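You operate a simulated robot arm through the tools that you are given. There is no shell and no other tool. Be economical: measure what you need, move in short steps, check, and stop when the job is done.

You are at the controls of a simulated robot arm. One attempt, no reset.

## Task
Take the green can on the top of the white table and put it away on the top of the store counter. Shut the louvre door. Put one of the long tubes from the black mat on the sorting board. Turn the depth knob to 20 mm. Take the ice cube from the shelf under the service table and put it on top of the blue eraser. Take the spirit level from the shelf under the service table and leave it on the white circuit plan. Fetch the yellow meter from the top of the outdoor unit and stand it on the top of the grey rack. Any order will do. Set down upright: green can, yellow meter.

Only the result counts: the job must be done as asked and must still hold three seconds after the hand-in. Knocking over, shifting, dropping, spilling or breaking anything else fails it.

## Robot
A 7-joint arm with a two-finger parallel gripper on a trunk, on a base that drives. Base frame: it is fixed to the floor where the robot stands at the start and does not move with it; the origin is under the middle of the robot, x ahead of it, y to its left, z up; the surface under the hand at the start is at about z = 0.765. Lengths are in m, angles in degrees, forces in N, time in s.
With the tool pointing down near the work surface it reaches from about 0.3 to 0.72 m from the robot's upright axis, wherever it stands. Its first joint turns from -166.0 to 166.0 degrees. Places, roughly: blue eraser (11x5x4 cm) [1.4, -2, 0.8]; circuit plan [-1.5, 0, 0.75]; depth knob [1.1, -2, 0.8]; green can [0.75, 0, 0.75]; ice cube (3x3x3 cm) [-0.6, -4.4, 0.4]; long tube (11x2x2 cm) [1.1, -1.3, 0.8]; louvre door [1, 1.2, 0.7]; sorting board [-1, -2.5, 0.5]; spirit level [-0.75, -4.25, 0.5]; top of the grey rack [-0.9, -2.4, 0.9]; top of the store counter (16x102 cm) [-3.5, -4.24, 0.86]; yellow meter [0.25, -4.25, 1.25]. Payload 1.57 kg.
Tool frame: the origin (TCP) lies between the finger pads and is the grasp point; the fingertips stand 0.03 m ahead of it; z points along the fingers, y is the line along which they close. Largest opening 0.08 m; finger width 0.017, thickness 0.012; the body of the gripper, 0.04 by 0.082 m, starts 0.08 m behind the TCP.
Orientation is told as [roll, pitch, yaw] about the base's x, y, z axes, in that order, counted from this pose: with the fingers straight down and closing along the base's y, the tool's x points along the base's -x, its y along +y and its z along -z.

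## Interface
- The arm moves only by the tool jog_arm. Its argument "targets" is a list that holds one entry, the list of rows, each a list of 7 numbers: the turn, a rotation vector about the tool's x, y, z in degrees, then the shift along the tool's x, y, z in m, then the gripper command, from -1 (shut) to 1 (fully open), values between in proportion. In form: [[[ax, ay, az, x, y, z, fingers], ...]]. A call has 1 to 20 rows; each row shifts and turns the commanded pose from where the row before left it, along the tool's axes as they then stand. A row lasts 0.2 s, in which the tool goes at most 0.05 m and 8.6 degrees; a call with a longer step from one row to the next is refused whole, and so is a gripper value outside its range. Where a pose cannot be reached the arm comes as near as it can. A force on the tool above 40 N (or 10 N above the force at the start of the call, whichever is more), or a blocked arm, ends the call early, and 0.2 s more pass. The fingers move at their own pace (about 0.072 m/s each) and stop on an object; they squeeze with about 32 N. The grip force told is the motor's: it shows also when the fingers shut on nothing. Time passes only in rows, and 0.2 s behind the last, so rows that do not move let the fingers close. The reply holds the time, the measured pose of the TCP, the force on the tool along the base axes, the opening and the grip force, in the units named above and with some noise, with the torque about the TCP (base axes, N m) and any sound that the robot's microphone picked up.
- Cameras (640 x 400 px; columns grow to the right, rows downward): "scene" is now at [0.0027, 0.1108, 1.4198]; the picture's right is [-0.32, -0.95, 0.00], its down [-0.58, 0.20, -0.79] and it looks along [0.75, -0.25, -0.61] (base axes); focal length 250 px, centre (320, 200). "wrist" rides on the gripper at [0.072, -0.006, -0.122] in the tool frame; the picture's right is [0.09, 1.00, 0.00], its down [-0.84, 0.08, -0.54] and it looks along [-0.54, 0.05, 0.84] (tool axes); focal length 238 px, centre (320, 200). There is no depth. A picture from a camera that has moved, and an enlarged one, comes with that camera's place and axes in the base frame and with its lens.
- capture(camera): a new picture of that camera. It takes no simulated time.
- move_column(by): slides the trunk up (or, below 0, down) by that many m; the arm and the scene camera ride with it, the base frame stays. It gives what a move gives, with no picture.
- steer(legs): drives the robot by 1 to 6 legs, each [ahead, left, turn to the left] in m, m and degrees, along the robot's own axes; the way and the turn of a leg run together, so that a leg with both is an arc; at most 1.5 m and 180 degrees a leg. The arm and the cameras ride along, it lands a little off, and it stops where it bumps. It gives what a move gives.
- turn_head(pan, tilt): turns the head with the scene camera to pan (to the left, within 86 degrees either way) and tilt (down, from -29 to 69), counted from straight ahead of the robot. It gives what a move gives.
- enlarge(camera, box): a new picture of the part [left, top, right, bottom] of that camera's present view, enlarged. It takes no simulated time.
- finish_job(): hands the job in; it is judged then, once.

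Go step by step. Nothing tells you exact positions but the pictures and the camera data: compare them with the known pose of the tool, close in by small moves and look again before you grip or let go. The budget is 186 turns and 156 pictures, counting those below and the enlarged ones. Unless the task says otherwise, let go and move clear before handing in.

The tools are called after "Request:" as a command line: name --argument value ..., lists and objects as JSON in quotes. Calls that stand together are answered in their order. jog_arm: Moves the arm, as the interface text tells. Its arguments: {"type":"object","properties":{"targets":{"type":"array","items":{"type":"array","items":{"type":"array","items":{"type":"number"}}}}},"required":["targets"]} The other tools are called the same way: move_column (by) slides the trunk up or down; steer (legs) drives the base; turn_head (pan, tilt) turns the head that bears the scene camera; capture (camera) takes a picture; enlarge (camera, box) takes an enlarged picture of a part of a camera's view; finish_job () hands the job in.

At the start:

```text
clock: 0.0
ee_pos: [0.4239, -0.175, 1.0095]
orientation: [0.0, 0.0, 0.0]
ft_force: [-0.3, -0.4, -0.2]
ft_torque: [-0.01, -0.01, 0.01]
opening: 0.08
grasp_force: 0.1
trunk travel left (down, up): [-0.225, 0.255]
robot x, y, heading: [-0.0037, 0.0004, -0.0]
head pan, tilt: [-18.8, 37.8]
```

scene: 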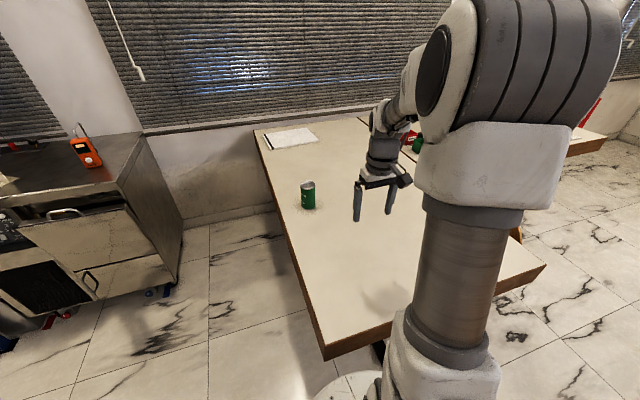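
wrist: 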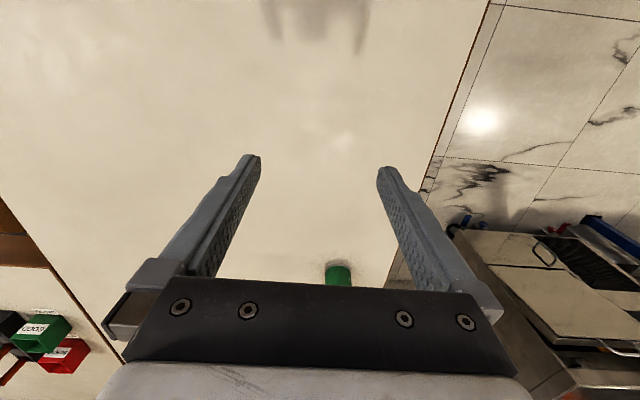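

I see the green can on the white table at about (0.80, -0.10). I'll look around first to map the other places.

Request:
turn_head --pan 60 --tilt 30

Request:
capture --camera "scene"

Request:
turn_head --pan -60 --tilt 30

Request:
capture --camera "scene"

```text
clock: 1.5
ee_pos: [0.4237, -0.176, 1.0104]
orientation: [-0.1, 0.1, 0.0]
ft_force: [0.2, -0.4, -1.1]
ft_torque: [-0.01, -0.03, 0.03]
opening: 0.08
grasp_force: 0.1
trunk travel left (down, up): [-0.225, 0.255]
robot x, y, heading: [-0.0001, -0.0013, 0.2]
head pan, tilt: [60.0, 30.0]
```

```text
153 pictures are left
camera scene: at [-0.0338, 0.217, 1.4319], right [0.87, -0.5, 0.0], down [-0.25, -0.43, -0.87], along [0.43, 0.75, -0.5], focal length 250 px, centre (320, 200)
```

scene: 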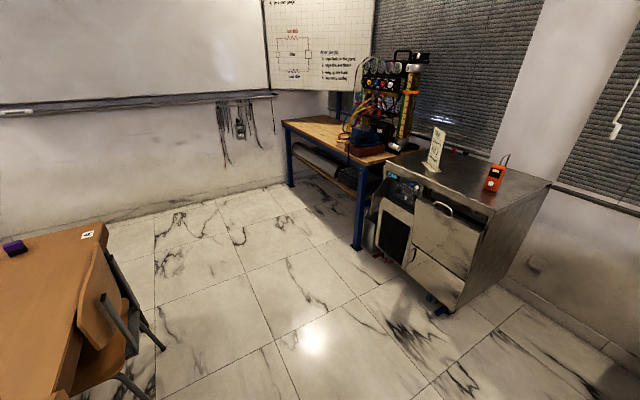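

```text
clock: 3.5
ee_pos: [0.4242, -0.1748, 1.0099]
orientation: [0.0, 0.0, 0.0]
ft_force: [-0.5, 0.4, -0.1]
ft_torque: [0.03, 0.0, 0.01]
opening: 0.0798
grasp_force: 0.1
trunk travel left (down, up): [-0.225, 0.255]
robot x, y, heading: [-0.0035, 0.0036, -0.2]
head pan, tilt: [-60.0, 30.0]
```

```text
152 pictures are left
camera scene: at [-0.0338, 0.0604, 1.432], right [-0.87, -0.5, 0.0], down [-0.25, 0.43, -0.87], along [0.43, -0.75, -0.5], focal length 250 px, centre (320, 200)
```

scene: 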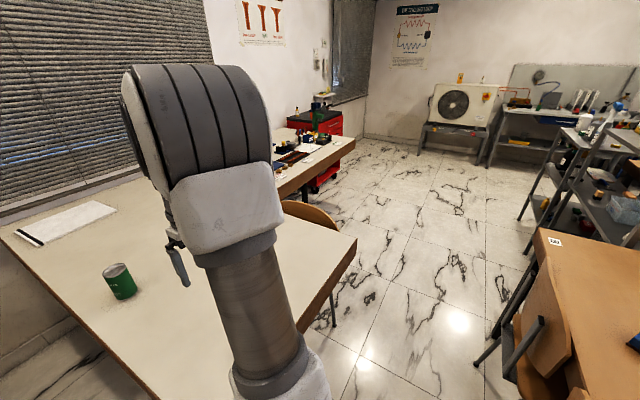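

The louvre door is on the metal cabinet at the left; I'll zoom on it, and look at the work bench with the knob.

Request:
turn_head --pan 50 --tilt 35

Request:
enlarge --camera "scene" --box '[220, 60, 540, 320]'

```text
clock: 5.4
ee_pos: [0.4232, -0.1759, 1.0085]
orientation: [0.0, 0.0, 0.1]
ft_force: [-0.7, -0.5, -0.6]
ft_torque: [0.01, -0.02, -0.01]
opening: 0.0802
grasp_force: 0.1
trunk travel left (down, up): [-0.225, 0.255]
robot x, y, heading: [0.0027, 0.0002, -0.3]
head pan, tilt: [50.0, 35.0]
```

```text
1.54 times, centred on (380, 190) of scene
camera zoom: at [-0.0225, 0.2061, 1.4242], right [0.77, -0.64, 0.0], down [-0.37, -0.44, -0.82], along [0.53, 0.63, -0.57], focal length 385 px, centre (228, 215)
```

zoom: 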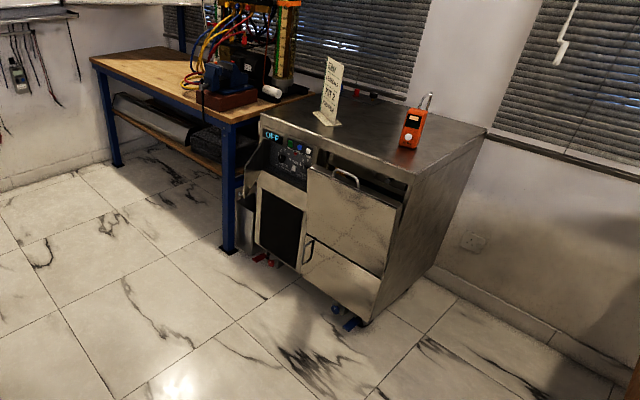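

The cabinet's front lies at about x = 1.0, y 0.6 to 1.23. I'll slide left for a closer look at it.

Request:
steer --legs '[[-0.05, 0.75, 0]]'

Request:
turn_head --pan 10 --tilt 38

Request:
capture --camera "scene"

```text
clock: 11.1
ee_pos: [0.3706, 0.5608, 1.0097]
orientation: [0.0, -0.1, 1.1]
ft_force: [0.3, -0.8, -1.2]
ft_torque: [0.03, 0.05, 0.01]
opening: 0.0802
grasp_force: 0.0
trunk travel left (down, up): [-0.225, 0.255]
robot x, y, heading: [-0.0581, 0.7295, 1.1]
head pan, tilt: [50.0, 35.0]
stopped in leg 1: the robot was blocked; the commanded pose is now the measured one
```

```text
clock: 12.2
ee_pos: [0.3699, 0.5597, 1.0105]
orientation: [0.0, 0.0, 1.1]
ft_force: [1.0, 0.3, -0.9]
ft_torque: [-0.01, 0.01, 0.02]
opening: 0.0803
grasp_force: 0.0
trunk travel left (down, up): [-0.225, 0.255]
robot x, y, heading: [-0.057, 0.7287, 1.2]
head pan, tilt: [10.0, 38.0]
```

```text
150 pictures are left
camera scene: at [-0.054, 0.8821, 1.4196], right [0.19, -0.98, 0.0], down [-0.6, -0.12, -0.79], along [0.77, 0.15, -0.62], focal length 250 px, centre (320, 200)
```

scene: 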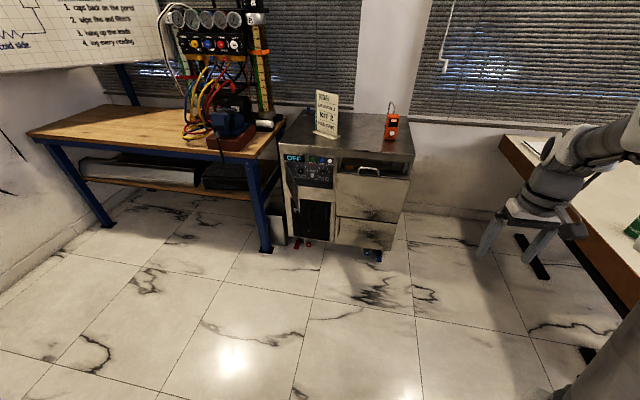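

I was blocked at the very end; I'll check what stands to my left and zoom on the door.

Request:
enlarge --camera "scene" --box '[250, 110, 430, 260]'

Request:
turn_head --pan 86 --tilt 50

Request:
capture --camera "scene"

```text
2.67 times, centred on (340, 185) of scene
camera zoom: at [-0.054, 0.8821, 1.4196], right [0.19, -0.98, 0.0], down [-0.6, -0.12, -0.79], along [0.77, 0.15, -0.62], focal length 667 px, centre (267, 240)
```

zoom: 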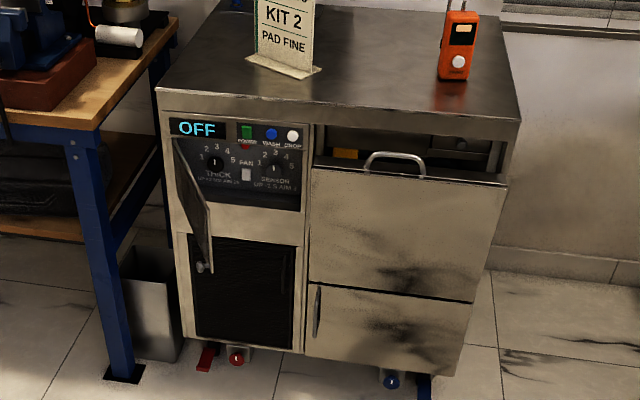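

```text
clock: 13.7
ee_pos: [0.3693, 0.5612, 1.0091]
orientation: [0.0, 0.1, 1.1]
ft_force: [0.2, -0.6, 0.1]
ft_torque: [0.03, 0.04, -0.02]
opening: 0.0802
grasp_force: 0.0
trunk travel left (down, up): [-0.225, 0.255]
robot x, y, heading: [-0.0577, 0.7252, 1.3]
head pan, tilt: [85.9, 50.0]
```

```text
148 pictures are left
camera scene: at [-0.1346, 0.9424, 1.4024], right [1.0, -0.05, 0.0], down [-0.04, -0.76, -0.64], along [0.03, 0.64, -0.77], focal length 250 px, centre (320, 200)
```

scene: 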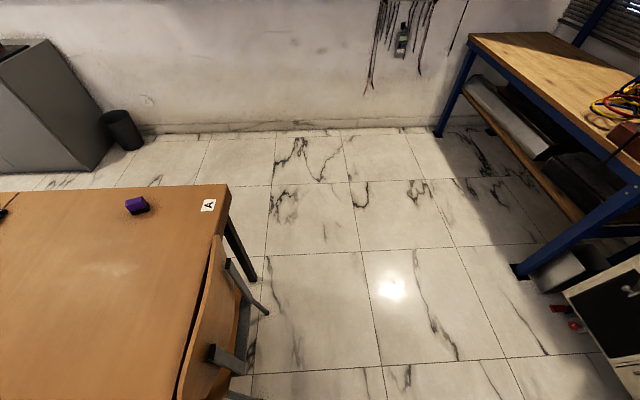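

The louvre door seems hinged at left and swung out. The chair at my left rear blocked me; I'll drive ahead, away from it, and look closer.

Request:
steer --legs '[[0.25, 0, 0]]'

Request:
turn_head --pan 15 --tilt 45

Request:
enlarge --camera "scene" --box '[220, 90, 380, 250]'

```text
clock: 15.9
ee_pos: [0.6196, 0.5624, 1.01]
orientation: [0.0, 0.0, 0.7]
ft_force: [0.4, 0.0, 0.1]
ft_torque: [0.0, -0.02, 0.0]
opening: 0.0801
grasp_force: 0.0
trunk travel left (down, up): [-0.225, 0.255]
robot x, y, heading: [0.1939, 0.7293, 0.9]
head pan, tilt: [85.9, 50.0]
```

```text
clock: 17.3
ee_pos: [0.6186, 0.5625, 1.0093]
orientation: [0.0, 0.0, 0.8]
ft_force: [-0.2, 1.0, -0.6]
ft_torque: [0.01, -0.02, -0.02]
opening: 0.0802
grasp_force: 0.1
trunk travel left (down, up): [-0.225, 0.255]
robot x, y, heading: [0.1918, 0.7345, 0.8]
head pan, tilt: [15.0, 45.0]
```

```text
2.50 times, centred on (300, 170) of scene
camera zoom: at [0.1898, 0.892, 1.4093], right [0.27, -0.96, 0.0], down [-0.68, -0.19, -0.71], along [0.68, 0.19, -0.71], focal length 626 px, centre (370, 275)
```

zoom: 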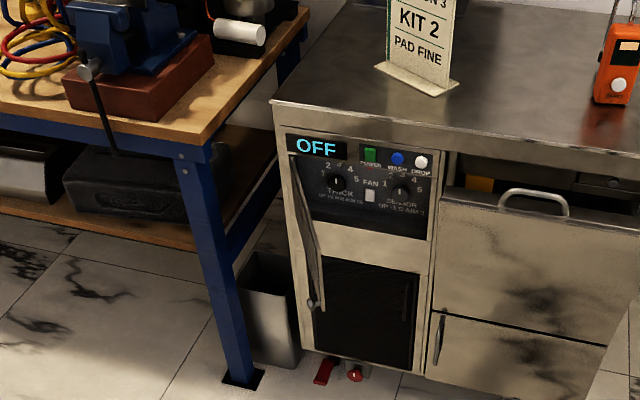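

The door is hinged at its left (about (1.15, 1.32)), height z 0.5 to 0.7, open about 57°, free edge near (0.96, 1.20). I'll drive nearer and look again from there.

Request:
steer --legs '[[0.22, 0.27, 0]]'

Request:
turn_head --pan 15 --tilt 50

Request:
capture --camera "scene"

Request:
capture --camera "wrist"

```text
clock: 19.9
ee_pos: [0.8288, 0.8298, 1.0089]
orientation: [0.0, 0.0, 0.3]
ft_force: [0.5, -0.2, -0.8]
ft_torque: [0.04, 0.0, -0.03]
opening: 0.0801
grasp_force: 0.1
trunk travel left (down, up): [-0.225, 0.255]
robot x, y, heading: [0.405, 1.0041, 0.3]
head pan, tilt: [15.0, 45.0]
```

```text
clock: 20.6
ee_pos: [0.8289, 0.8298, 1.009]
orientation: [0.1, 0.1, 0.4]
ft_force: [0.7, -0.3, -1.6]
ft_torque: [0.04, 0.0, 0.02]
opening: 0.0802
grasp_force: 0.0
trunk travel left (down, up): [-0.225, 0.255]
robot x, y, heading: [0.4054, 1.0067, 0.5]
head pan, tilt: [15.0, 50.0]
```

```text
146 pictures are left
camera scene: at [0.3991, 1.1614, 1.4025], right [0.26, -0.96, 0.0], down [-0.74, -0.2, -0.64], along [0.62, 0.17, -0.77], focal length 250 px, centre (320, 200)
```

scene: 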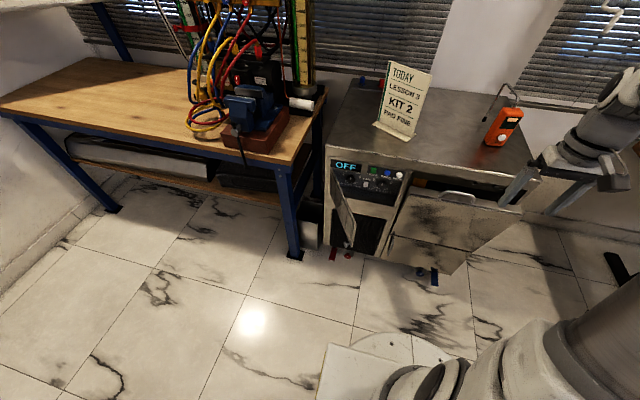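

```text
145 pictures are left
camera wrist: at [0.7569, 0.8224, 1.1305], right [-0.1, 1.0, 0.0], down [0.84, 0.08, 0.54], along [0.54, 0.05, -0.84], focal length 238 px, centre (320, 200)
```

wrist: 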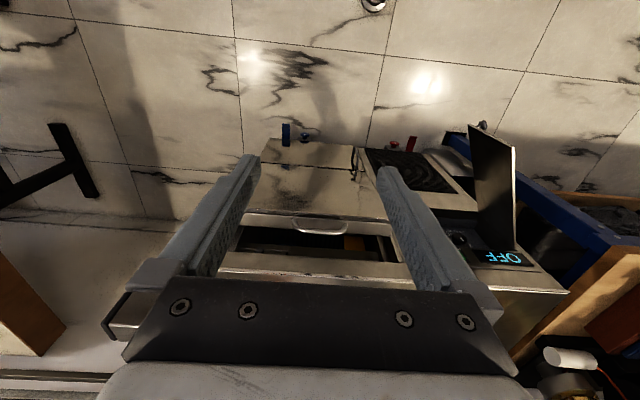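

Door free edge is near (0.90, 1.19), hinge near (1.10, 1.31), z 0.56 to 0.73. I'll shut the fingers, tilt the tool forward 45° and move left of the door.

Request:
jog_arm --targets '[[[0, -7.5, 0, 0, 0.047, 0, -1], [0, -7.5, 0, 0, 0.047, 0, -1], [0, -7.5, 0, 0, 0.047, 0, -1], [0, -7.5, 0, 0, 0.047, 0, -1], [0, -7.5, 0, 0, 0.047, 0, -1], [0, -7.5, 0, 0, 0.047, 0, -1], [0, 0, 0, 0, 0.047, 0, -1], [0, 0, 0, 0, 0.047, 0, -1], [0, 0, 0, 0, 0.047, 0, -1], [0, 0, 0, 0, 0.047, 0, -1], [0, 0, 0, 0.025, 0, 0.025, -1], [0, 0, 0, 0.025, 0, 0.025, -1], [0, 0, 0, 0.025, 0, 0.025, -1]]]'

Request:
capture --camera "scene"

Request:
capture --camera "wrist"

```text
clock: 23.4
ee_pos: [0.8253, 1.2985, 0.905]
orientation: [0.0, -45.1, 0.4]
ft_force: [0.1, 0.0, 0.2]
ft_torque: [0.04, 0.0, -0.01]
opening: 0.0001
grasp_force: 21.4
trunk travel left (down, up): [-0.225, 0.255]
robot x, y, heading: [0.4023, 1.0017, 0.1]
head pan, tilt: [15.0, 50.0]
```

```text
144 pictures are left
camera scene: at [0.399, 1.1612, 1.4025], right [0.26, -0.96, 0.0], down [-0.74, -0.2, -0.64], along [0.62, 0.17, -0.77], focal length 250 px, centre (320, 200)
```

scene: 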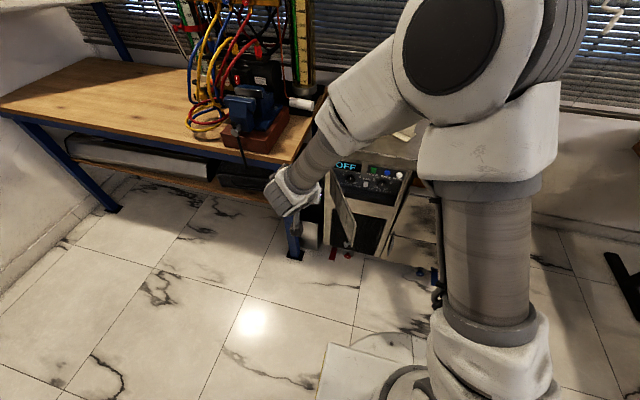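

```text
143 pictures are left
camera wrist: at [0.6886, 1.2921, 0.94], right [-0.07, 1.0, -0.07], down [0.21, 0.08, 0.98], along [0.98, 0.05, -0.21], focal length 238 px, centre (320, 200)
```

wrist: 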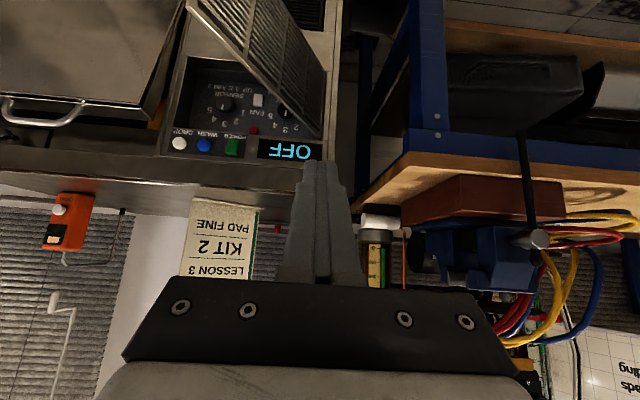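

The louvred face shows well; the door covers the control panel, hinge at about (1.12, 1.31). Going down beside it and sweeping it round.

Request:
jog_arm --targets '[[[0, 0, 0, 0.035, 0, 0.035, -1], [0, 0, 0, 0.035, 0, 0.035, -1], [0, 0, 0, 0.035, 0, 0.035, -1], [0, 0, 0, 0.035, 0, 0.035, -1], [0, 0, 0, 0.035, 0, 0.035, -1], [0, 0, 0, -0.02, -0.03, 0.02, -1], [0, 0, 0, -0.02, -0.03, 0.02, -1], [0, 0, 0, -0.014, -0.03, 0.014, -1], [0, 0, 0, -0.014, -0.03, 0.014, -1], [0, 0, 0, -0.014, -0.02, 0.014, -1], [0, 0, 0, -0.014, -0.015, 0.014, -1], [0, 0, 0, -0.014, -0.015, 0.014, -1], [0, 0, 0, -0.014, -0.015, 0.014, -1]]]'

Request:
capture --camera "wrist"

```text
clock: 26.2
ee_pos: [1.0016, 1.1154, 0.6543]
orientation: [-0.1, -45.0, 0.3]
ft_force: [0.4, 0.2, -0.5]
ft_torque: [0.0, 0.01, 0.02]
opening: 0.0002
grasp_force: 20.8
trunk travel left (down, up): [-0.225, 0.255]
robot x, y, heading: [0.4043, 1.0017, 0.2]
head pan, tilt: [15.0, 50.0]
```

```text
142 pictures are left
camera wrist: at [0.8647, 1.1081, 0.6898], right [-0.07, 1.0, -0.07], down [0.21, 0.08, 0.97], along [0.98, 0.05, -0.21], focal length 238 px, centre (320, 200)
```

wrist: 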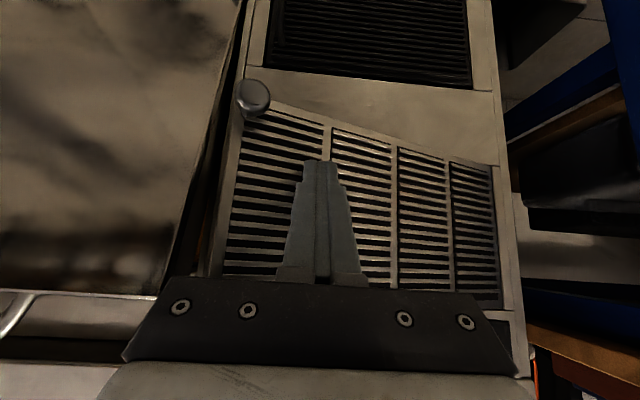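

The door is swinging shut, about 25° left. I'll go on straight ahead in small steps.

Request:
jog_arm --targets '[[[0, 0, 0, -0.014, -0.002, 0.014, -1], [0, 0, 0, -0.014, -0.002, 0.014, -1], [0, 0, 0, -0.014, 0, 0.014, -1], [0, 0, 0, -0.014, 0, 0.014, -1], [0, 0, 0, -0.007, 0, 0.007, -1], [0, 0, 0, -0.007, 0, 0.007, -1], [0, 0, 0, -0.007, 0, 0.007, -1], [0, 0, 0, -0.007, 0, 0.007, -1]]]'

Request:
capture --camera "wrist"

```text
clock: 27.3
ee_pos: [1.0751, 1.1135, 0.6511]
orientation: [0.2, -44.2, 0.3]
ft_force: [-10.0, -1.1, 3.7]
ft_torque: [-0.03, 0.04, -0.05]
opening: 0.0
grasp_force: 21.5
trunk travel left (down, up): [-0.225, 0.255]
robot x, y, heading: [0.4021, 1.0022, 0.4]
head pan, tilt: [15.0, 50.0]
stopped in row 5: the force on the tool passed its limit at 51 N (the readings are from after the stop); the commanded pose is now the measured one
```

```text
141 pictures are left
camera wrist: at [0.9394, 1.105, 0.6872], right [-0.07, 1.0, -0.06], down [0.22, 0.08, 0.97], along [0.97, 0.06, -0.23], focal length 238 px, centre (320, 200)
```

wrist: 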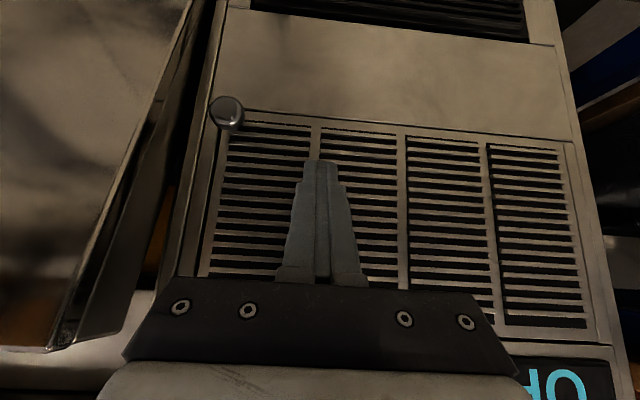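

The louvre door is shut flush. I'll back off, raise the tool upright, and check it stays.

Request:
jog_arm --targets '[[[0, 0, 0, 0.035, 0, -0.035, -1], [0, 0, 0, 0.035, 0, -0.035, -1], [0, 0, 0, 0.035, 0, -0.035, -1], [0, 0, 0, 0.035, 0, -0.035, -1], [0, 0, 0, 0.035, 0, -0.035, -1], [0, 0, 0, -0.035, 0, -0.035, -1], [0, 0, 0, -0.035, 0, -0.035, -1], [0, 0, 0, -0.035, 0, -0.035, -1], [0, 0, 0, -0.035, 0, -0.035, -1], [0, 0, 0, -0.035, 0, -0.035, -1], [0, 0, 0, -0.035, 0, -0.035, -1], [0, 0, 0, -0.035, 0, -0.035, -1], [0, 7.5, 0, 0, -0.04, 0, 1], [0, 7.5, 0, 0, -0.04, 0, 1], [0, 7.5, 0, 0, -0.04, 0, 1], [0, 7.5, 0, 0, -0.04, 0, 1], [0, 7.5, 0, 0, -0.04, 0, 1], [0, 7.5, 0, 0, -0.04, 0, 1]]]'

Request:
enlarge --camera "scene" --box '[260, 100, 460, 260]'

```text
clock: 31.1
ee_pos: [0.8375, 0.8674, 1.0005]
orientation: [0.2, 0.8, 0.4]
ft_force: [1.3, 0.5, -0.4]
ft_torque: [0.0, -0.03, 0.01]
opening: 0.0801
grasp_force: 0.2
trunk travel left (down, up): [-0.225, 0.255]
robot x, y, heading: [0.4044, 1.0033, 0.2]
head pan, tilt: [15.0, 50.0]
```

```text
2.50 times, centred on (360, 180) of scene
camera zoom: at [0.3986, 1.1614, 1.4024], right [0.26, -0.96, 0.0], down [-0.74, -0.2, -0.64], along [0.62, 0.17, -0.77], focal length 626 px, centre (220, 250)
```

zoom: 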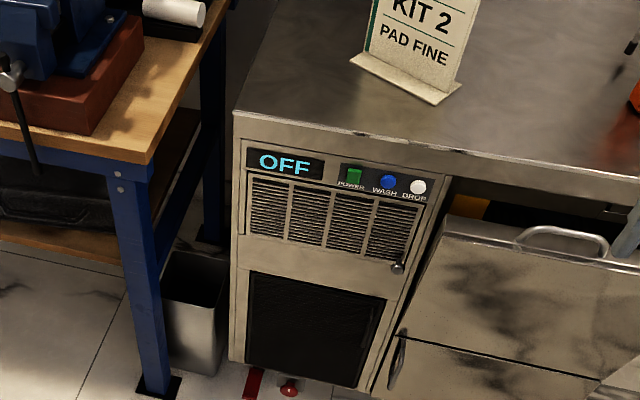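

Louvre door is shut. Now back toward the white table for the green can.

Request:
steer --legs '[[-0.22, -0.27, 0], [-0.15, -0.7, 0]]'

Request:
turn_head --pan -10 --tilt 35

Request:
capture --camera "scene"

Request:
capture --camera "wrist"

```text
clock: 38.9
ee_pos: [0.4804, -0.0933, 0.9998]
orientation: [0.1, 0.7, 1.1]
ft_force: [-0.3, -0.7, -0.2]
ft_torque: [0.03, 0.01, 0.03]
opening: 0.0799
grasp_force: 0.0
trunk travel left (down, up): [-0.225, 0.255]
robot x, y, heading: [0.0482, 0.0367, 1.0]
head pan, tilt: [15.0, 50.0]
```

```text
clock: 39.8
ee_pos: [0.4819, -0.0924, 1.0003]
orientation: [0.0, 0.7, 1.1]
ft_force: [-1.1, -0.6, -0.7]
ft_torque: [-0.01, 0.01, -0.02]
opening: 0.0803
grasp_force: 0.0
trunk travel left (down, up): [-0.225, 0.255]
robot x, y, heading: [0.0466, 0.0377, 1.3]
head pan, tilt: [-10.0, 35.0]
```

```text
139 pictures are left
camera scene: at [0.0521, 0.1609, 1.4241], right [-0.16, -0.99, 0.0], down [-0.57, 0.09, -0.82], along [0.81, -0.13, -0.57], focal length 250 px, centre (320, 200)
```

scene: 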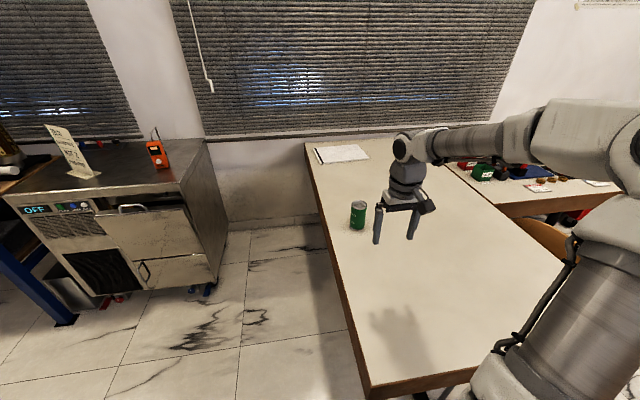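

```text
138 pictures are left
camera wrist: at [0.4109, -0.1012, 1.1219], right [-0.11, 0.99, 0.0], down [0.84, 0.09, 0.53], along [0.53, 0.06, -0.85], focal length 238 px, centre (320, 200)
```

wrist: 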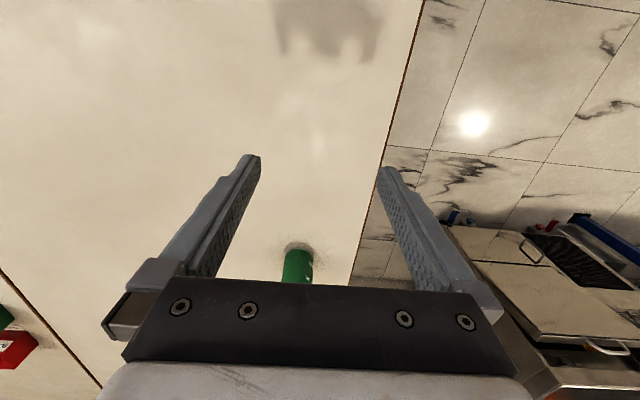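

The can stands at about (0.78, -0.108), slightly out of reach. Driving ahead a little, then hovering over it.

Request:
steer --legs '[[0.07, 0, -1]]'

Request:
jog_arm --targets '[[[0, 0, 0, -0.045, 0, 0, 1], [0, 0, 0, -0.045, 0, 0, 1], [0, 0, 0, -0.045, 0, 0, 1]]]'

Request:
capture --camera "wrist"

```text
clock: 40.8
ee_pos: [0.5125, -0.0813, 1.0017]
orientation: [-0.2, 0.7, 0.9]
ft_force: [0.6, -0.4, -0.9]
ft_torque: [0.03, -0.02, -0.01]
opening: 0.0798
grasp_force: 0.0
trunk travel left (down, up): [-0.225, 0.255]
robot x, y, heading: [0.0817, 0.0463, 0.6]
head pan, tilt: [-10.0, 35.0]
stopped in leg 1: the robot was blocked; the commanded pose is now the measured one
```

```text
clock: 41.6
ee_pos: [0.6461, -0.0801, 1.0005]
orientation: [-0.6, 0.4, 0.8]
ft_force: [0.2, -0.6, 0.0]
ft_torque: [0.01, -0.01, -0.01]
opening: 0.0801
grasp_force: 0.0
trunk travel left (down, up): [-0.225, 0.255]
robot x, y, heading: [0.0787, 0.0447, 0.7]
head pan, tilt: [-10.0, 35.0]
```

```text
137 pictures are left
camera wrist: at [0.5746, -0.0871, 1.1233], right [-0.11, 0.99, -0.01], down [0.84, 0.1, 0.54], along [0.53, 0.05, -0.84], focal length 238 px, centre (320, 200)
```

wrist: 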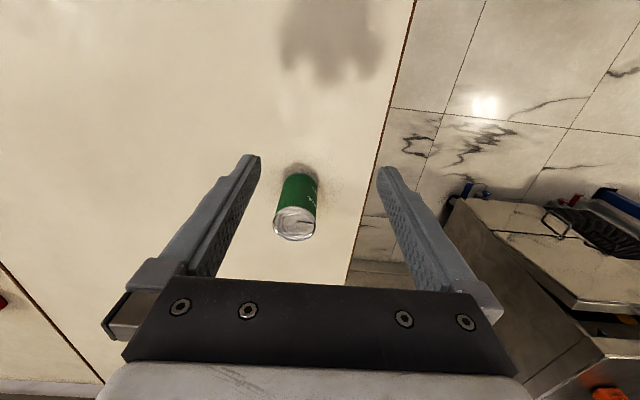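

Can centre about (0.773, -0.102). Moving above it and partway down, then checking.

Request:
jog_arm --targets '[[[0, 0, 0, -0.043, -0.007, 0, 1], [0, 0, 0, -0.043, -0.007, 0, 1], [0, 0, 0, -0.041, -0.006, 0, 1], [0, 0, 0, 0, 0, 0.04, 1], [0, 0, 0, 0, 0, 0.035, 1]]]'

Request:
capture --camera "wrist"

```text
clock: 42.8
ee_pos: [0.7518, -0.1006, 0.9289]
orientation: [0.0, 0.2, 0.7]
ft_force: [0.1, 0.2, -0.1]
ft_torque: [-0.02, 0.01, 0.0]
opening: 0.0799
grasp_force: 0.0
out of reach, approached as far as the arm can: row 3
trunk travel left (down, up): [-0.225, 0.255]
robot x, y, heading: [0.0797, 0.038, 0.7]
head pan, tilt: [-10.0, 35.0]
```

```text
136 pictures are left
camera wrist: at [0.6803, -0.1086, 1.0506], right [-0.1, 0.99, 0.0], down [0.84, 0.09, 0.54], along [0.54, 0.05, -0.84], focal length 238 px, centre (320, 200)
```

wrist: 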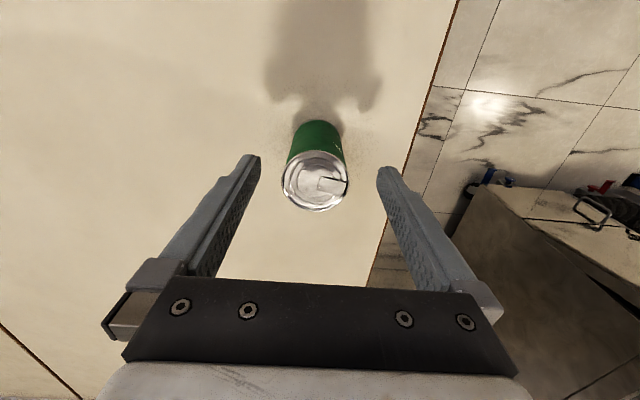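

Aligned in y; need 2 cm further ahead. Lowering and gripping.

Request:
jog_arm --targets '[[[0, 0, 0, -0.01, -0.003, 0.035, 1], [0, 0, 0, -0.01, 0, 0.035, 1], [0, 0, 0, 0, 0, 0.034, 1], [0, 0, 0, 0, 0, 0, -1], [0, 0, 0, 0, 0, 0, -1], [0, 0, 0, 0, 0, 0, -1]]]'

Request:
capture --camera "wrist"

```text
clock: 44.2
ee_pos: [0.771, -0.1057, 0.8223]
orientation: [-0.1, 0.0, 0.8]
ft_force: [1.0, -0.2, 0.4]
ft_torque: [-0.08, -0.03, 0.01]
opening: 0.0572
grasp_force: 31.8
trunk travel left (down, up): [-0.225, 0.255]
robot x, y, heading: [0.0817, 0.044, 0.4]
head pan, tilt: [-10.0, 35.0]
```

```text
135 pictures are left
camera wrist: at [0.7001, -0.1133, 0.9444], right [-0.1, 0.99, 0.0], down [0.84, 0.09, 0.54], along [0.54, 0.06, -0.84], focal length 238 px, centre (320, 200)
```

wrist: 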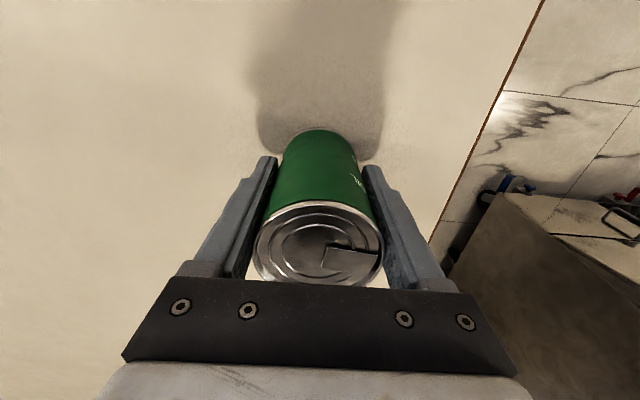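

Gripped (5.7 cm). Lifting and bringing the arm in for the drive.

Request:
jog_arm --targets '[[[0, 0, 0, 0, 0, -0.02, -1], [0, 0, 0, 0, 0, -0.04, -1], [0, 0, 0, 0, 0, -0.045, -1], [0, 0, 0, 0, 0, -0.045, -1], [0, 0, 0, 0.045, 0, -0.03, -1], [0, 0, 0, 0.045, 0, -0.02, -1], [0, 0, 0, 0.045, 0, -0.02, -1], [0, 0, 0, 0.045, 0, 0, -1], [0, 0, 0, 0.045, 0, 0, -1], [0, 0, 0, 0.045, 0, 0, -1], [0, 0, 0, 0.04, 0, 0, -1]]]'

Request:
turn_head --pan -86 --tilt 25

Request:
capture --camera "scene"

```text
refused: row 5 steps farther than a row can; nothing moved
```

```text
clock: 45.7
ee_pos: [0.7713, -0.1049, 0.8233]
orientation: [0.1, 0.1, 0.7]
ft_force: [0.0, 0.5, -0.9]
ft_torque: [0.02, 0.0, 0.03]
opening: 0.057
grasp_force: 32.0
trunk travel left (down, up): [-0.225, 0.255]
robot x, y, heading: [0.0794, 0.0457, 0.4]
head pan, tilt: [-85.9, 25.0]
```

```text
134 pictures are left
camera scene: at [-0.004, 0.0887, 1.439], right [-1.0, -0.08, -0.01], down [-0.02, 0.42, -0.91], along [0.08, -0.9, -0.42], focal length 250 px, centre (320, 200)
```

scene: 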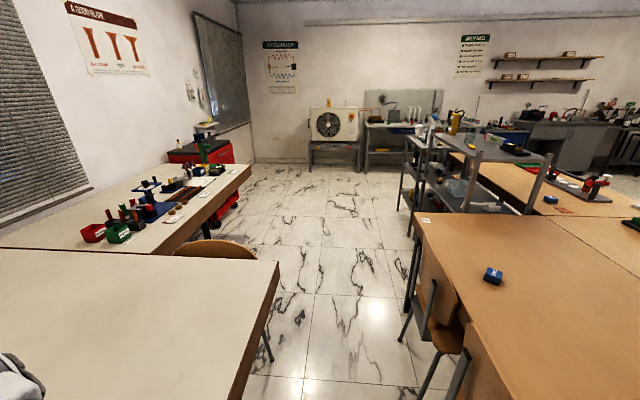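

Gripped. There's an aisle toward -y centred near x = 0. Redoing the lift with shorter rows.

Request:
jog_arm --targets '[[[0, 0, 0, 0, 0, -0.02, -1], [0, 0, 0, 0, 0, -0.04, -1], [0, 0, 0, 0, 0, -0.045, -1], [0, 0, 0, 0, 0, -0.045, -1], [0, 0, 0, 0.04, 0, -0.025, -1], [0, 0, 0, 0.04, 0, -0.02, -1], [0, 0, 0, 0.045, 0, -0.01, -1], [0, 0, 0, 0.045, 0, 0, -1], [0, 0, 0, 0.045, 0, 0, -1], [0, 0, 0, 0.045, 0, 0, -1], [0, 0, 0, 0.04, 0, 0, -1]]]'

Request:
steer --legs '[[-0.09, 0, 0], [0, 0, -90], [0.9, 0, 0], [0.9, 0, 0]]'

Request:
turn_head --pan -30 --tilt 22

Request:
capture --camera "scene"

```text
clock: 48.1
ee_pos: [0.472, -0.104, 1.027]
orientation: [-0.2, 0.4, 1.0]
ft_force: [-1.9, 2.1, -2.8]
ft_torque: [-0.11, -0.17, 0.0]
opening: 0.057
grasp_force: 32.3
out of reach, approached as far as the arm can: row 4
trunk travel left (down, up): [-0.225, 0.255]
robot x, y, heading: [0.0858, 0.0469, 0.5]
head pan, tilt: [-85.9, 25.0]
```

```text
clock: 58.9
ee_pos: [-0.1162, -1.1238, 1.0233]
orientation: [0.1, 0.9, -87.0]
ft_force: [-0.7, -0.8, -3.1]
ft_torque: [0.04, 0.03, 0.02]
opening: 0.0567
grasp_force: 32.0
trunk travel left (down, up): [-0.225, 0.255]
robot x, y, heading: [0.027, -0.7227, -87.4]
head pan, tilt: [-85.9, 25.0]
stopped in leg 3: the robot was blocked; the commanded pose is now the measured one
```

```text
clock: 60.2
ee_pos: [-0.1164, -1.1241, 1.0245]
orientation: [0.1, 0.9, -87.1]
ft_force: [0.1, -0.8, -3.1]
ft_torque: [0.04, 0.0, 0.01]
opening: 0.0572
grasp_force: 31.9
trunk travel left (down, up): [-0.225, 0.255]
robot x, y, heading: [0.0233, -0.7213, -87.5]
head pan, tilt: [-30.0, 22.0]
```

```text
133 pictures are left
camera scene: at [0.1201, -0.7215, 1.4448], right [-0.89, 0.46, 0.0], down [0.17, 0.33, -0.93], along [-0.43, -0.82, -0.37], focal length 250 px, centre (320, 200)
```

scene: 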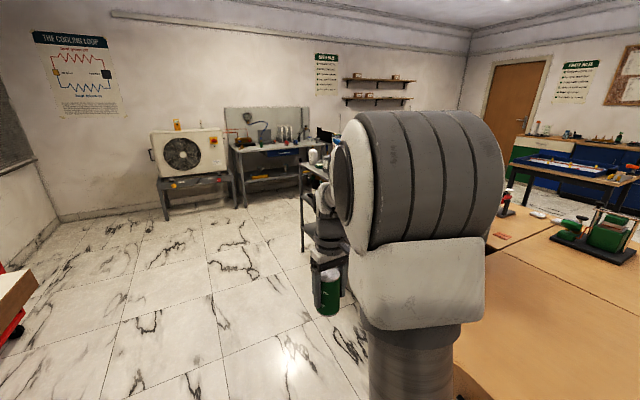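

Something blocks me at y = -0.72. I'll look down on both sides.

Request:
turn_head --pan 30 --tilt 60

Request:
capture --camera "scene"

Request:
turn_head --pan -80 --tilt 60

Request:
capture --camera "scene"

```text
clock: 61.5
ee_pos: [-0.1157, -1.123, 1.0241]
orientation: [0.1, 0.8, -87.1]
ft_force: [-0.4, 0.4, -2.1]
ft_torque: [0.02, -0.07, 0.0]
opening: 0.0571
grasp_force: 31.5
trunk travel left (down, up): [-0.225, 0.255]
robot x, y, heading: [0.0247, -0.7271, -87.4]
head pan, tilt: [30.0, 60.0]
```

```text
132 pictures are left
camera scene: at [0.1987, -0.6952, 1.3899], right [-0.84, -0.54, 0.0], down [-0.47, 0.73, -0.5], along [0.27, -0.42, -0.87], focal length 250 px, centre (320, 200)
```

scene: 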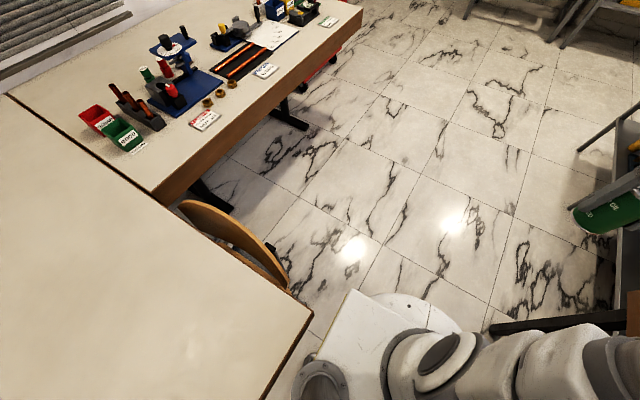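

```text
clock: 63.4
ee_pos: [-0.1159, -1.1242, 1.0238]
orientation: [0.1, 0.8, -87.2]
ft_force: [0.1, -0.7, -2.2]
ft_torque: [0.03, 0.0, -0.03]
opening: 0.0571
grasp_force: 32.4
trunk travel left (down, up): [-0.225, 0.255]
robot x, y, heading: [0.0255, -0.7245, -87.3]
head pan, tilt: [-80.0, 60.0]
```

```text
131 pictures are left
camera scene: at [0.0977, -0.6538, 1.3899], right [-0.22, 0.98, 0.0], down [0.84, 0.19, -0.5], along [-0.49, -0.11, -0.87], focal length 250 px, centre (320, 200)
```

scene: 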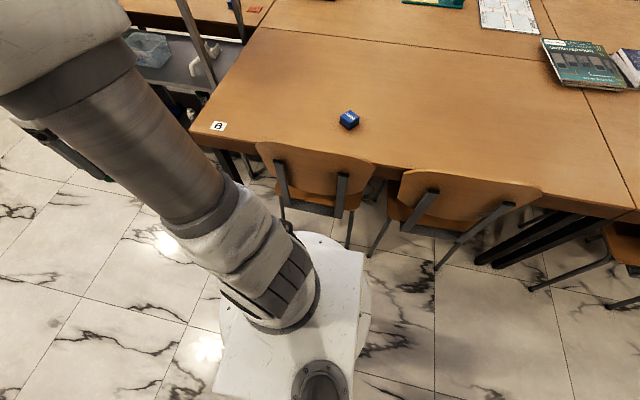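

The white-table chair's leg at (0.39, -0.8) probably blocks my left; right chair legs are near x = -0.46. I'll shift right about 6 cm and square up.

Request:
steer --legs '[[-0.03, -0.065, 0], [0, 0, -2.7], [0.6, 0, 0], [0.6, 0, 0]]'

Request:
turn_head --pan 0 --tilt 35

Request:
capture --camera "scene"

```text
clock: 72.8
ee_pos: [-0.2023, -2.2574, 1.0234]
orientation: [0.1, 0.8, -90.3]
ft_force: [-0.2, -0.1, -2.7]
ft_torque: [0.06, 0.02, -0.02]
opening: 0.0571
grasp_force: 31.5
trunk travel left (down, up): [-0.225, 0.255]
robot x, y, heading: [-0.0366, -1.8688, -90.6]
head pan, tilt: [-80.0, 60.0]
```

```text
clock: 74.3
ee_pos: [-0.203, -2.2567, 1.0236]
orientation: [0.0, 0.9, -90.4]
ft_force: [0.0, 0.1, -3.2]
ft_torque: [0.05, 0.02, 0.03]
opening: 0.0568
grasp_force: 31.8
trunk travel left (down, up): [-0.225, 0.255]
robot x, y, heading: [-0.0353, -1.8632, -90.4]
head pan, tilt: [0.0, 35.0]
```

```text
130 pictures are left
camera scene: at [0.1023, -1.8766, 1.4241], right [-1.0, 0.01, 0.0], down [0.01, 0.57, -0.82], along [-0.01, -0.82, -0.57], focal length 250 px, centre (320, 200)
```

scene: 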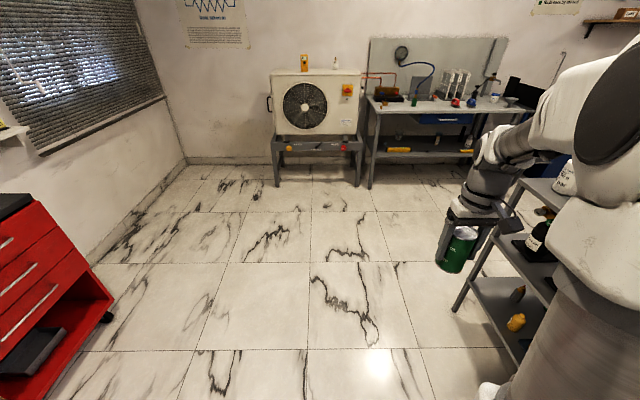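

Through the chairs. Rack is at right; the outdoor unit and service table ahead. Driving on and turning right toward the counter.

Request:
steer --legs '[[1.2, 0.05, 0], [0, 0, -90]]'

Request:
turn_head --pan 10 --tilt 30

Request:
capture --camera "scene"

```text
clock: 87.4
ee_pos: [-0.3826, -2.9069, 1.0227]
orientation: [0.0, 0.8, -178.5]
ft_force: [-0.4, 0.3, -2.3]
ft_torque: [-0.02, -0.02, 0.01]
opening: 0.0569
grasp_force: 32.0
trunk travel left (down, up): [-0.225, 0.255]
robot x, y, heading: [0.0102, -3.0576, -178.7]
head pan, tilt: [0.0, 35.0]
```

```text
clock: 88.2
ee_pos: [-0.3825, -2.9061, 1.0222]
orientation: [0.1, 0.8, -178.6]
ft_force: [-0.5, -0.3, -2.3]
ft_torque: [-0.02, -0.05, 0.0]
opening: 0.0573
grasp_force: 31.8
trunk travel left (down, up): [-0.225, 0.255]
robot x, y, heading: [0.0109, -3.0587, -178.5]
head pan, tilt: [10.0, 30.0]
```

```text
129 pictures are left
camera scene: at [0.0086, -3.2152, 1.4319], right [-0.2, 0.98, 0.0], down [0.49, 0.1, -0.87], along [-0.85, -0.17, -0.5], focal length 250 px, centre (320, 200)
```

scene: 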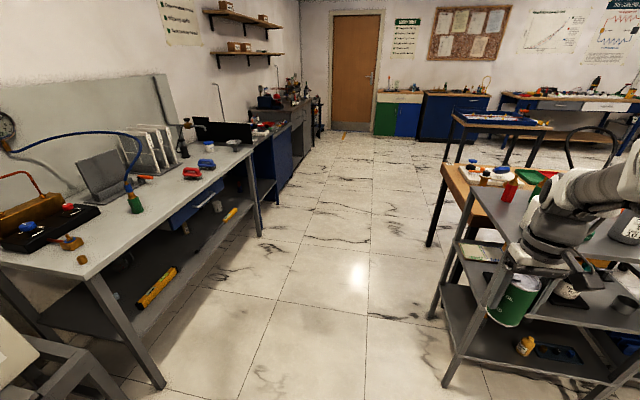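

Corridor runs along y about -3.4. Shifting left and driving ahead toward the counter.

Request:
steer --legs '[[0, 0.3, 0], [1.4, 0, -1], [0.6, 0, 0]]'

Request:
turn_head --pan 25 --tilt 30

Request:
capture --camera "scene"

```text
clock: 103.8
ee_pos: [-2.3466, -3.2465, 1.0242]
orientation: [0.1, 0.8, -178.9]
ft_force: [0.2, 0.2, -3.0]
ft_torque: [-0.04, 0.01, 0.0]
opening: 0.0571
grasp_force: 31.3
trunk travel left (down, up): [-0.225, 0.255]
robot x, y, heading: [-1.9516, -3.4001, -179.1]
head pan, tilt: [10.0, 30.0]
```

```text
clock: 104.5
ee_pos: [-2.3451, -3.2463, 1.0241]
orientation: [0.0, 0.8, -178.9]
ft_force: [0.1, -0.3, -2.4]
ft_torque: [0.03, -0.03, -0.01]
opening: 0.057
grasp_force: 32.2
trunk travel left (down, up): [-0.225, 0.255]
robot x, y, heading: [-1.9512, -3.4008, -179.2]
head pan, tilt: [25.0, 30.0]
```

```text
128 pictures are left
camera scene: at [-1.9488, -3.5799, 1.432], right [-0.44, 0.9, 0.0], down [0.45, 0.22, -0.87], along [-0.78, -0.38, -0.5], focal length 250 px, centre (320, 200)
```

scene: 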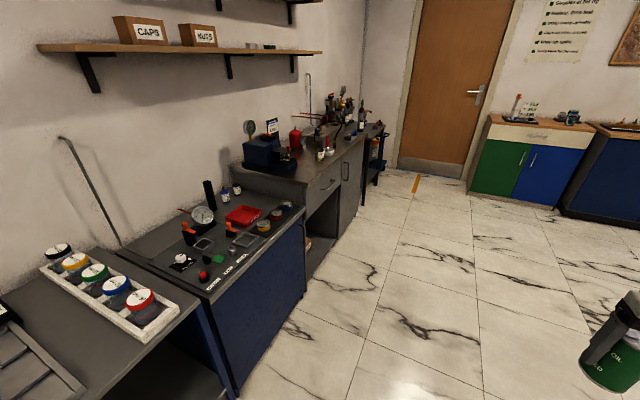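

The store counter is the grey one with many items at about (333,150). Driving closer and turning to face it.

Request:
steer --legs '[[1.45, 0, 0], [0, 0, 90]]'

Request:
turn_head --pan 0 --tilt 35

Request:
capture --camera "scene"

Request:
capture --camera "wrist"

```text
clock: 119.7
ee_pos: [-3.5617, -3.8304, 1.0238]
orientation: [0.1, 0.9, -84.8]
ft_force: [0.3, -0.7, -3.1]
ft_torque: [-0.01, 0.0, -0.03]
opening: 0.0572
grasp_force: 31.9
trunk travel left (down, up): [-0.225, 0.255]
robot x, y, heading: [-3.4351, -3.424, -85.1]
head pan, tilt: [25.0, 30.0]
```

```text
clock: 120.6
ee_pos: [-3.5624, -3.8311, 1.024]
orientation: [0.1, 0.8, -84.8]
ft_force: [0.0, -1.0, -2.9]
ft_torque: [0.02, -0.01, -0.02]
opening: 0.0567
grasp_force: 32.0
trunk travel left (down, up): [-0.225, 0.255]
robot x, y, heading: [-3.4388, -3.4293, -85.2]
head pan, tilt: [0.0, 35.0]
```

```text
127 pictures are left
camera scene: at [-3.2955, -3.423, 1.4242], right [-1.0, -0.09, 0.0], down [-0.05, 0.57, -0.82], along [0.07, -0.82, -0.57], focal length 250 px, centre (320, 200)
```

scene: 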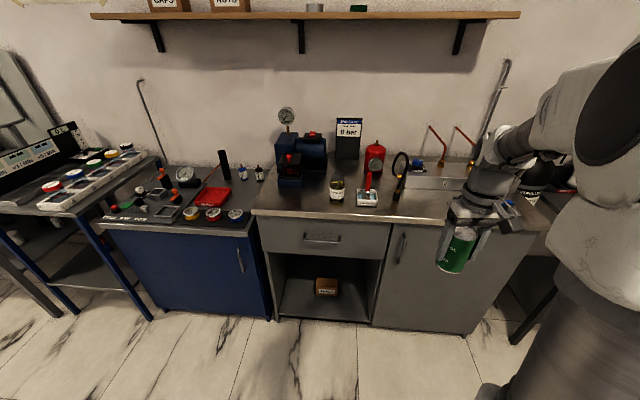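

```text
126 pictures are left
camera wrist: at [-3.5754, -3.7615, 1.146], right [0.98, 0.18, 0.0], down [0.15, -0.83, 0.53], along [0.1, -0.52, -0.85], focal length 238 px, centre (320, 200)
```

wrist: 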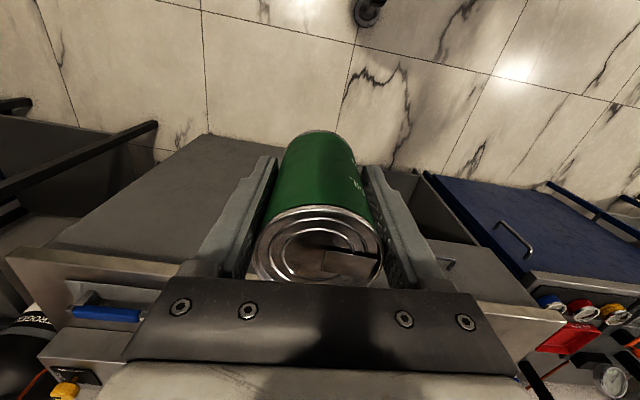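

The counter front edge is at about y = -4.14, x from -4.0 to -3.0. A free spot seems near (-3.68, -4.22); zooming in to check.

Request:
enlarge --camera "scene" --box '[300, 110, 560, 270]'

```text
2.46 times, centred on (430, 190) of scene
camera zoom: at [-3.2955, -3.423, 1.4242], right [-1.0, -0.09, 0.0], down [-0.05, 0.57, -0.82], along [0.07, -0.82, -0.57], focal length 616 px, centre (49, 225)
```

zoom: 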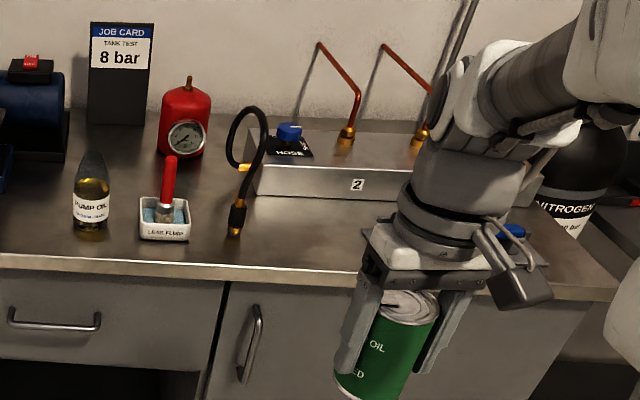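

A free strip lies between the front edge (y -4.15) and box "2" (y -4.35). I'll set the can at (-3.70, -4.245); driving closer first.

Request:
steer --legs '[[0.2, -0.04, 0]]'

Request:
capture --camera "scene"

```text
clock: 122.5
ee_pos: [-3.584, -4.0332, 1.0242]
orientation: [0.1, 0.8, -84.8]
ft_force: [-0.1, 0.5, -2.2]
ft_torque: [0.04, -0.04, 0.0]
opening: 0.0574
grasp_force: 31.8
trunk travel left (down, up): [-0.225, 0.255]
robot x, y, heading: [-3.4566, -3.628, -84.9]
head pan, tilt: [0.0, 35.0]
```

```text
124 pictures are left
camera scene: at [-3.317, -3.6255, 1.4242], right [-1.0, -0.09, 0.0], down [-0.05, 0.57, -0.82], along [0.07, -0.82, -0.57], focal length 250 px, centre (320, 200)
```

scene: 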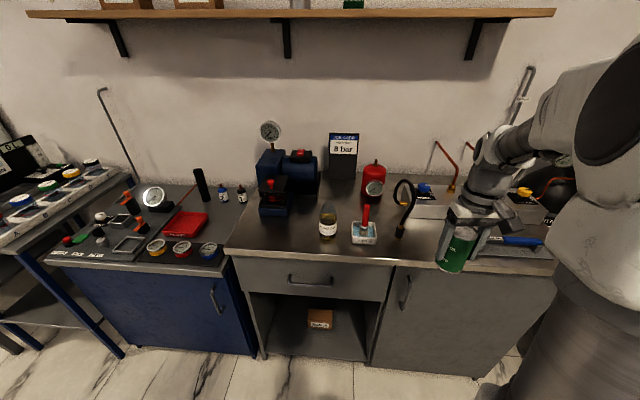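

Checking the target spot with the wrist camera.

Request:
enlarge --camera "scene" --box '[390, 170, 560, 290]'

Request:
capture --camera "wrist"

```text
3.33 times, centred on (475, 230) of scene
camera zoom: at [-3.317, -3.6255, 1.4242], right [-1.0, -0.09, 0.0], down [-0.05, 0.57, -0.82], along [0.07, -0.82, -0.57], focal length 834 px, centre (-197, 100)
```

zoom: 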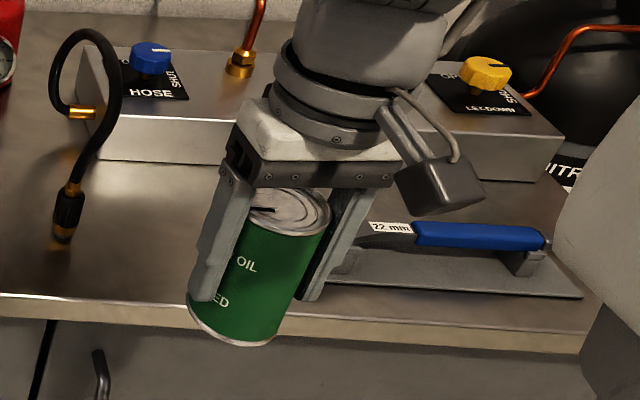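

```text
122 pictures are left
camera wrist: at [-3.5971, -3.9639, 1.1461], right [0.98, 0.18, 0.0], down [0.15, -0.83, 0.53], along [0.1, -0.52, -0.85], focal length 238 px, centre (320, 200)
```

wrist: 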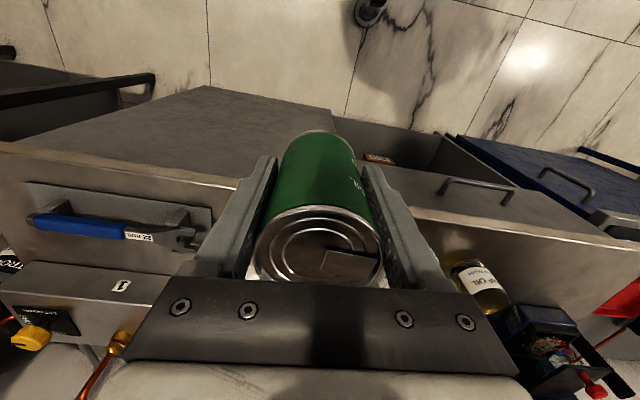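

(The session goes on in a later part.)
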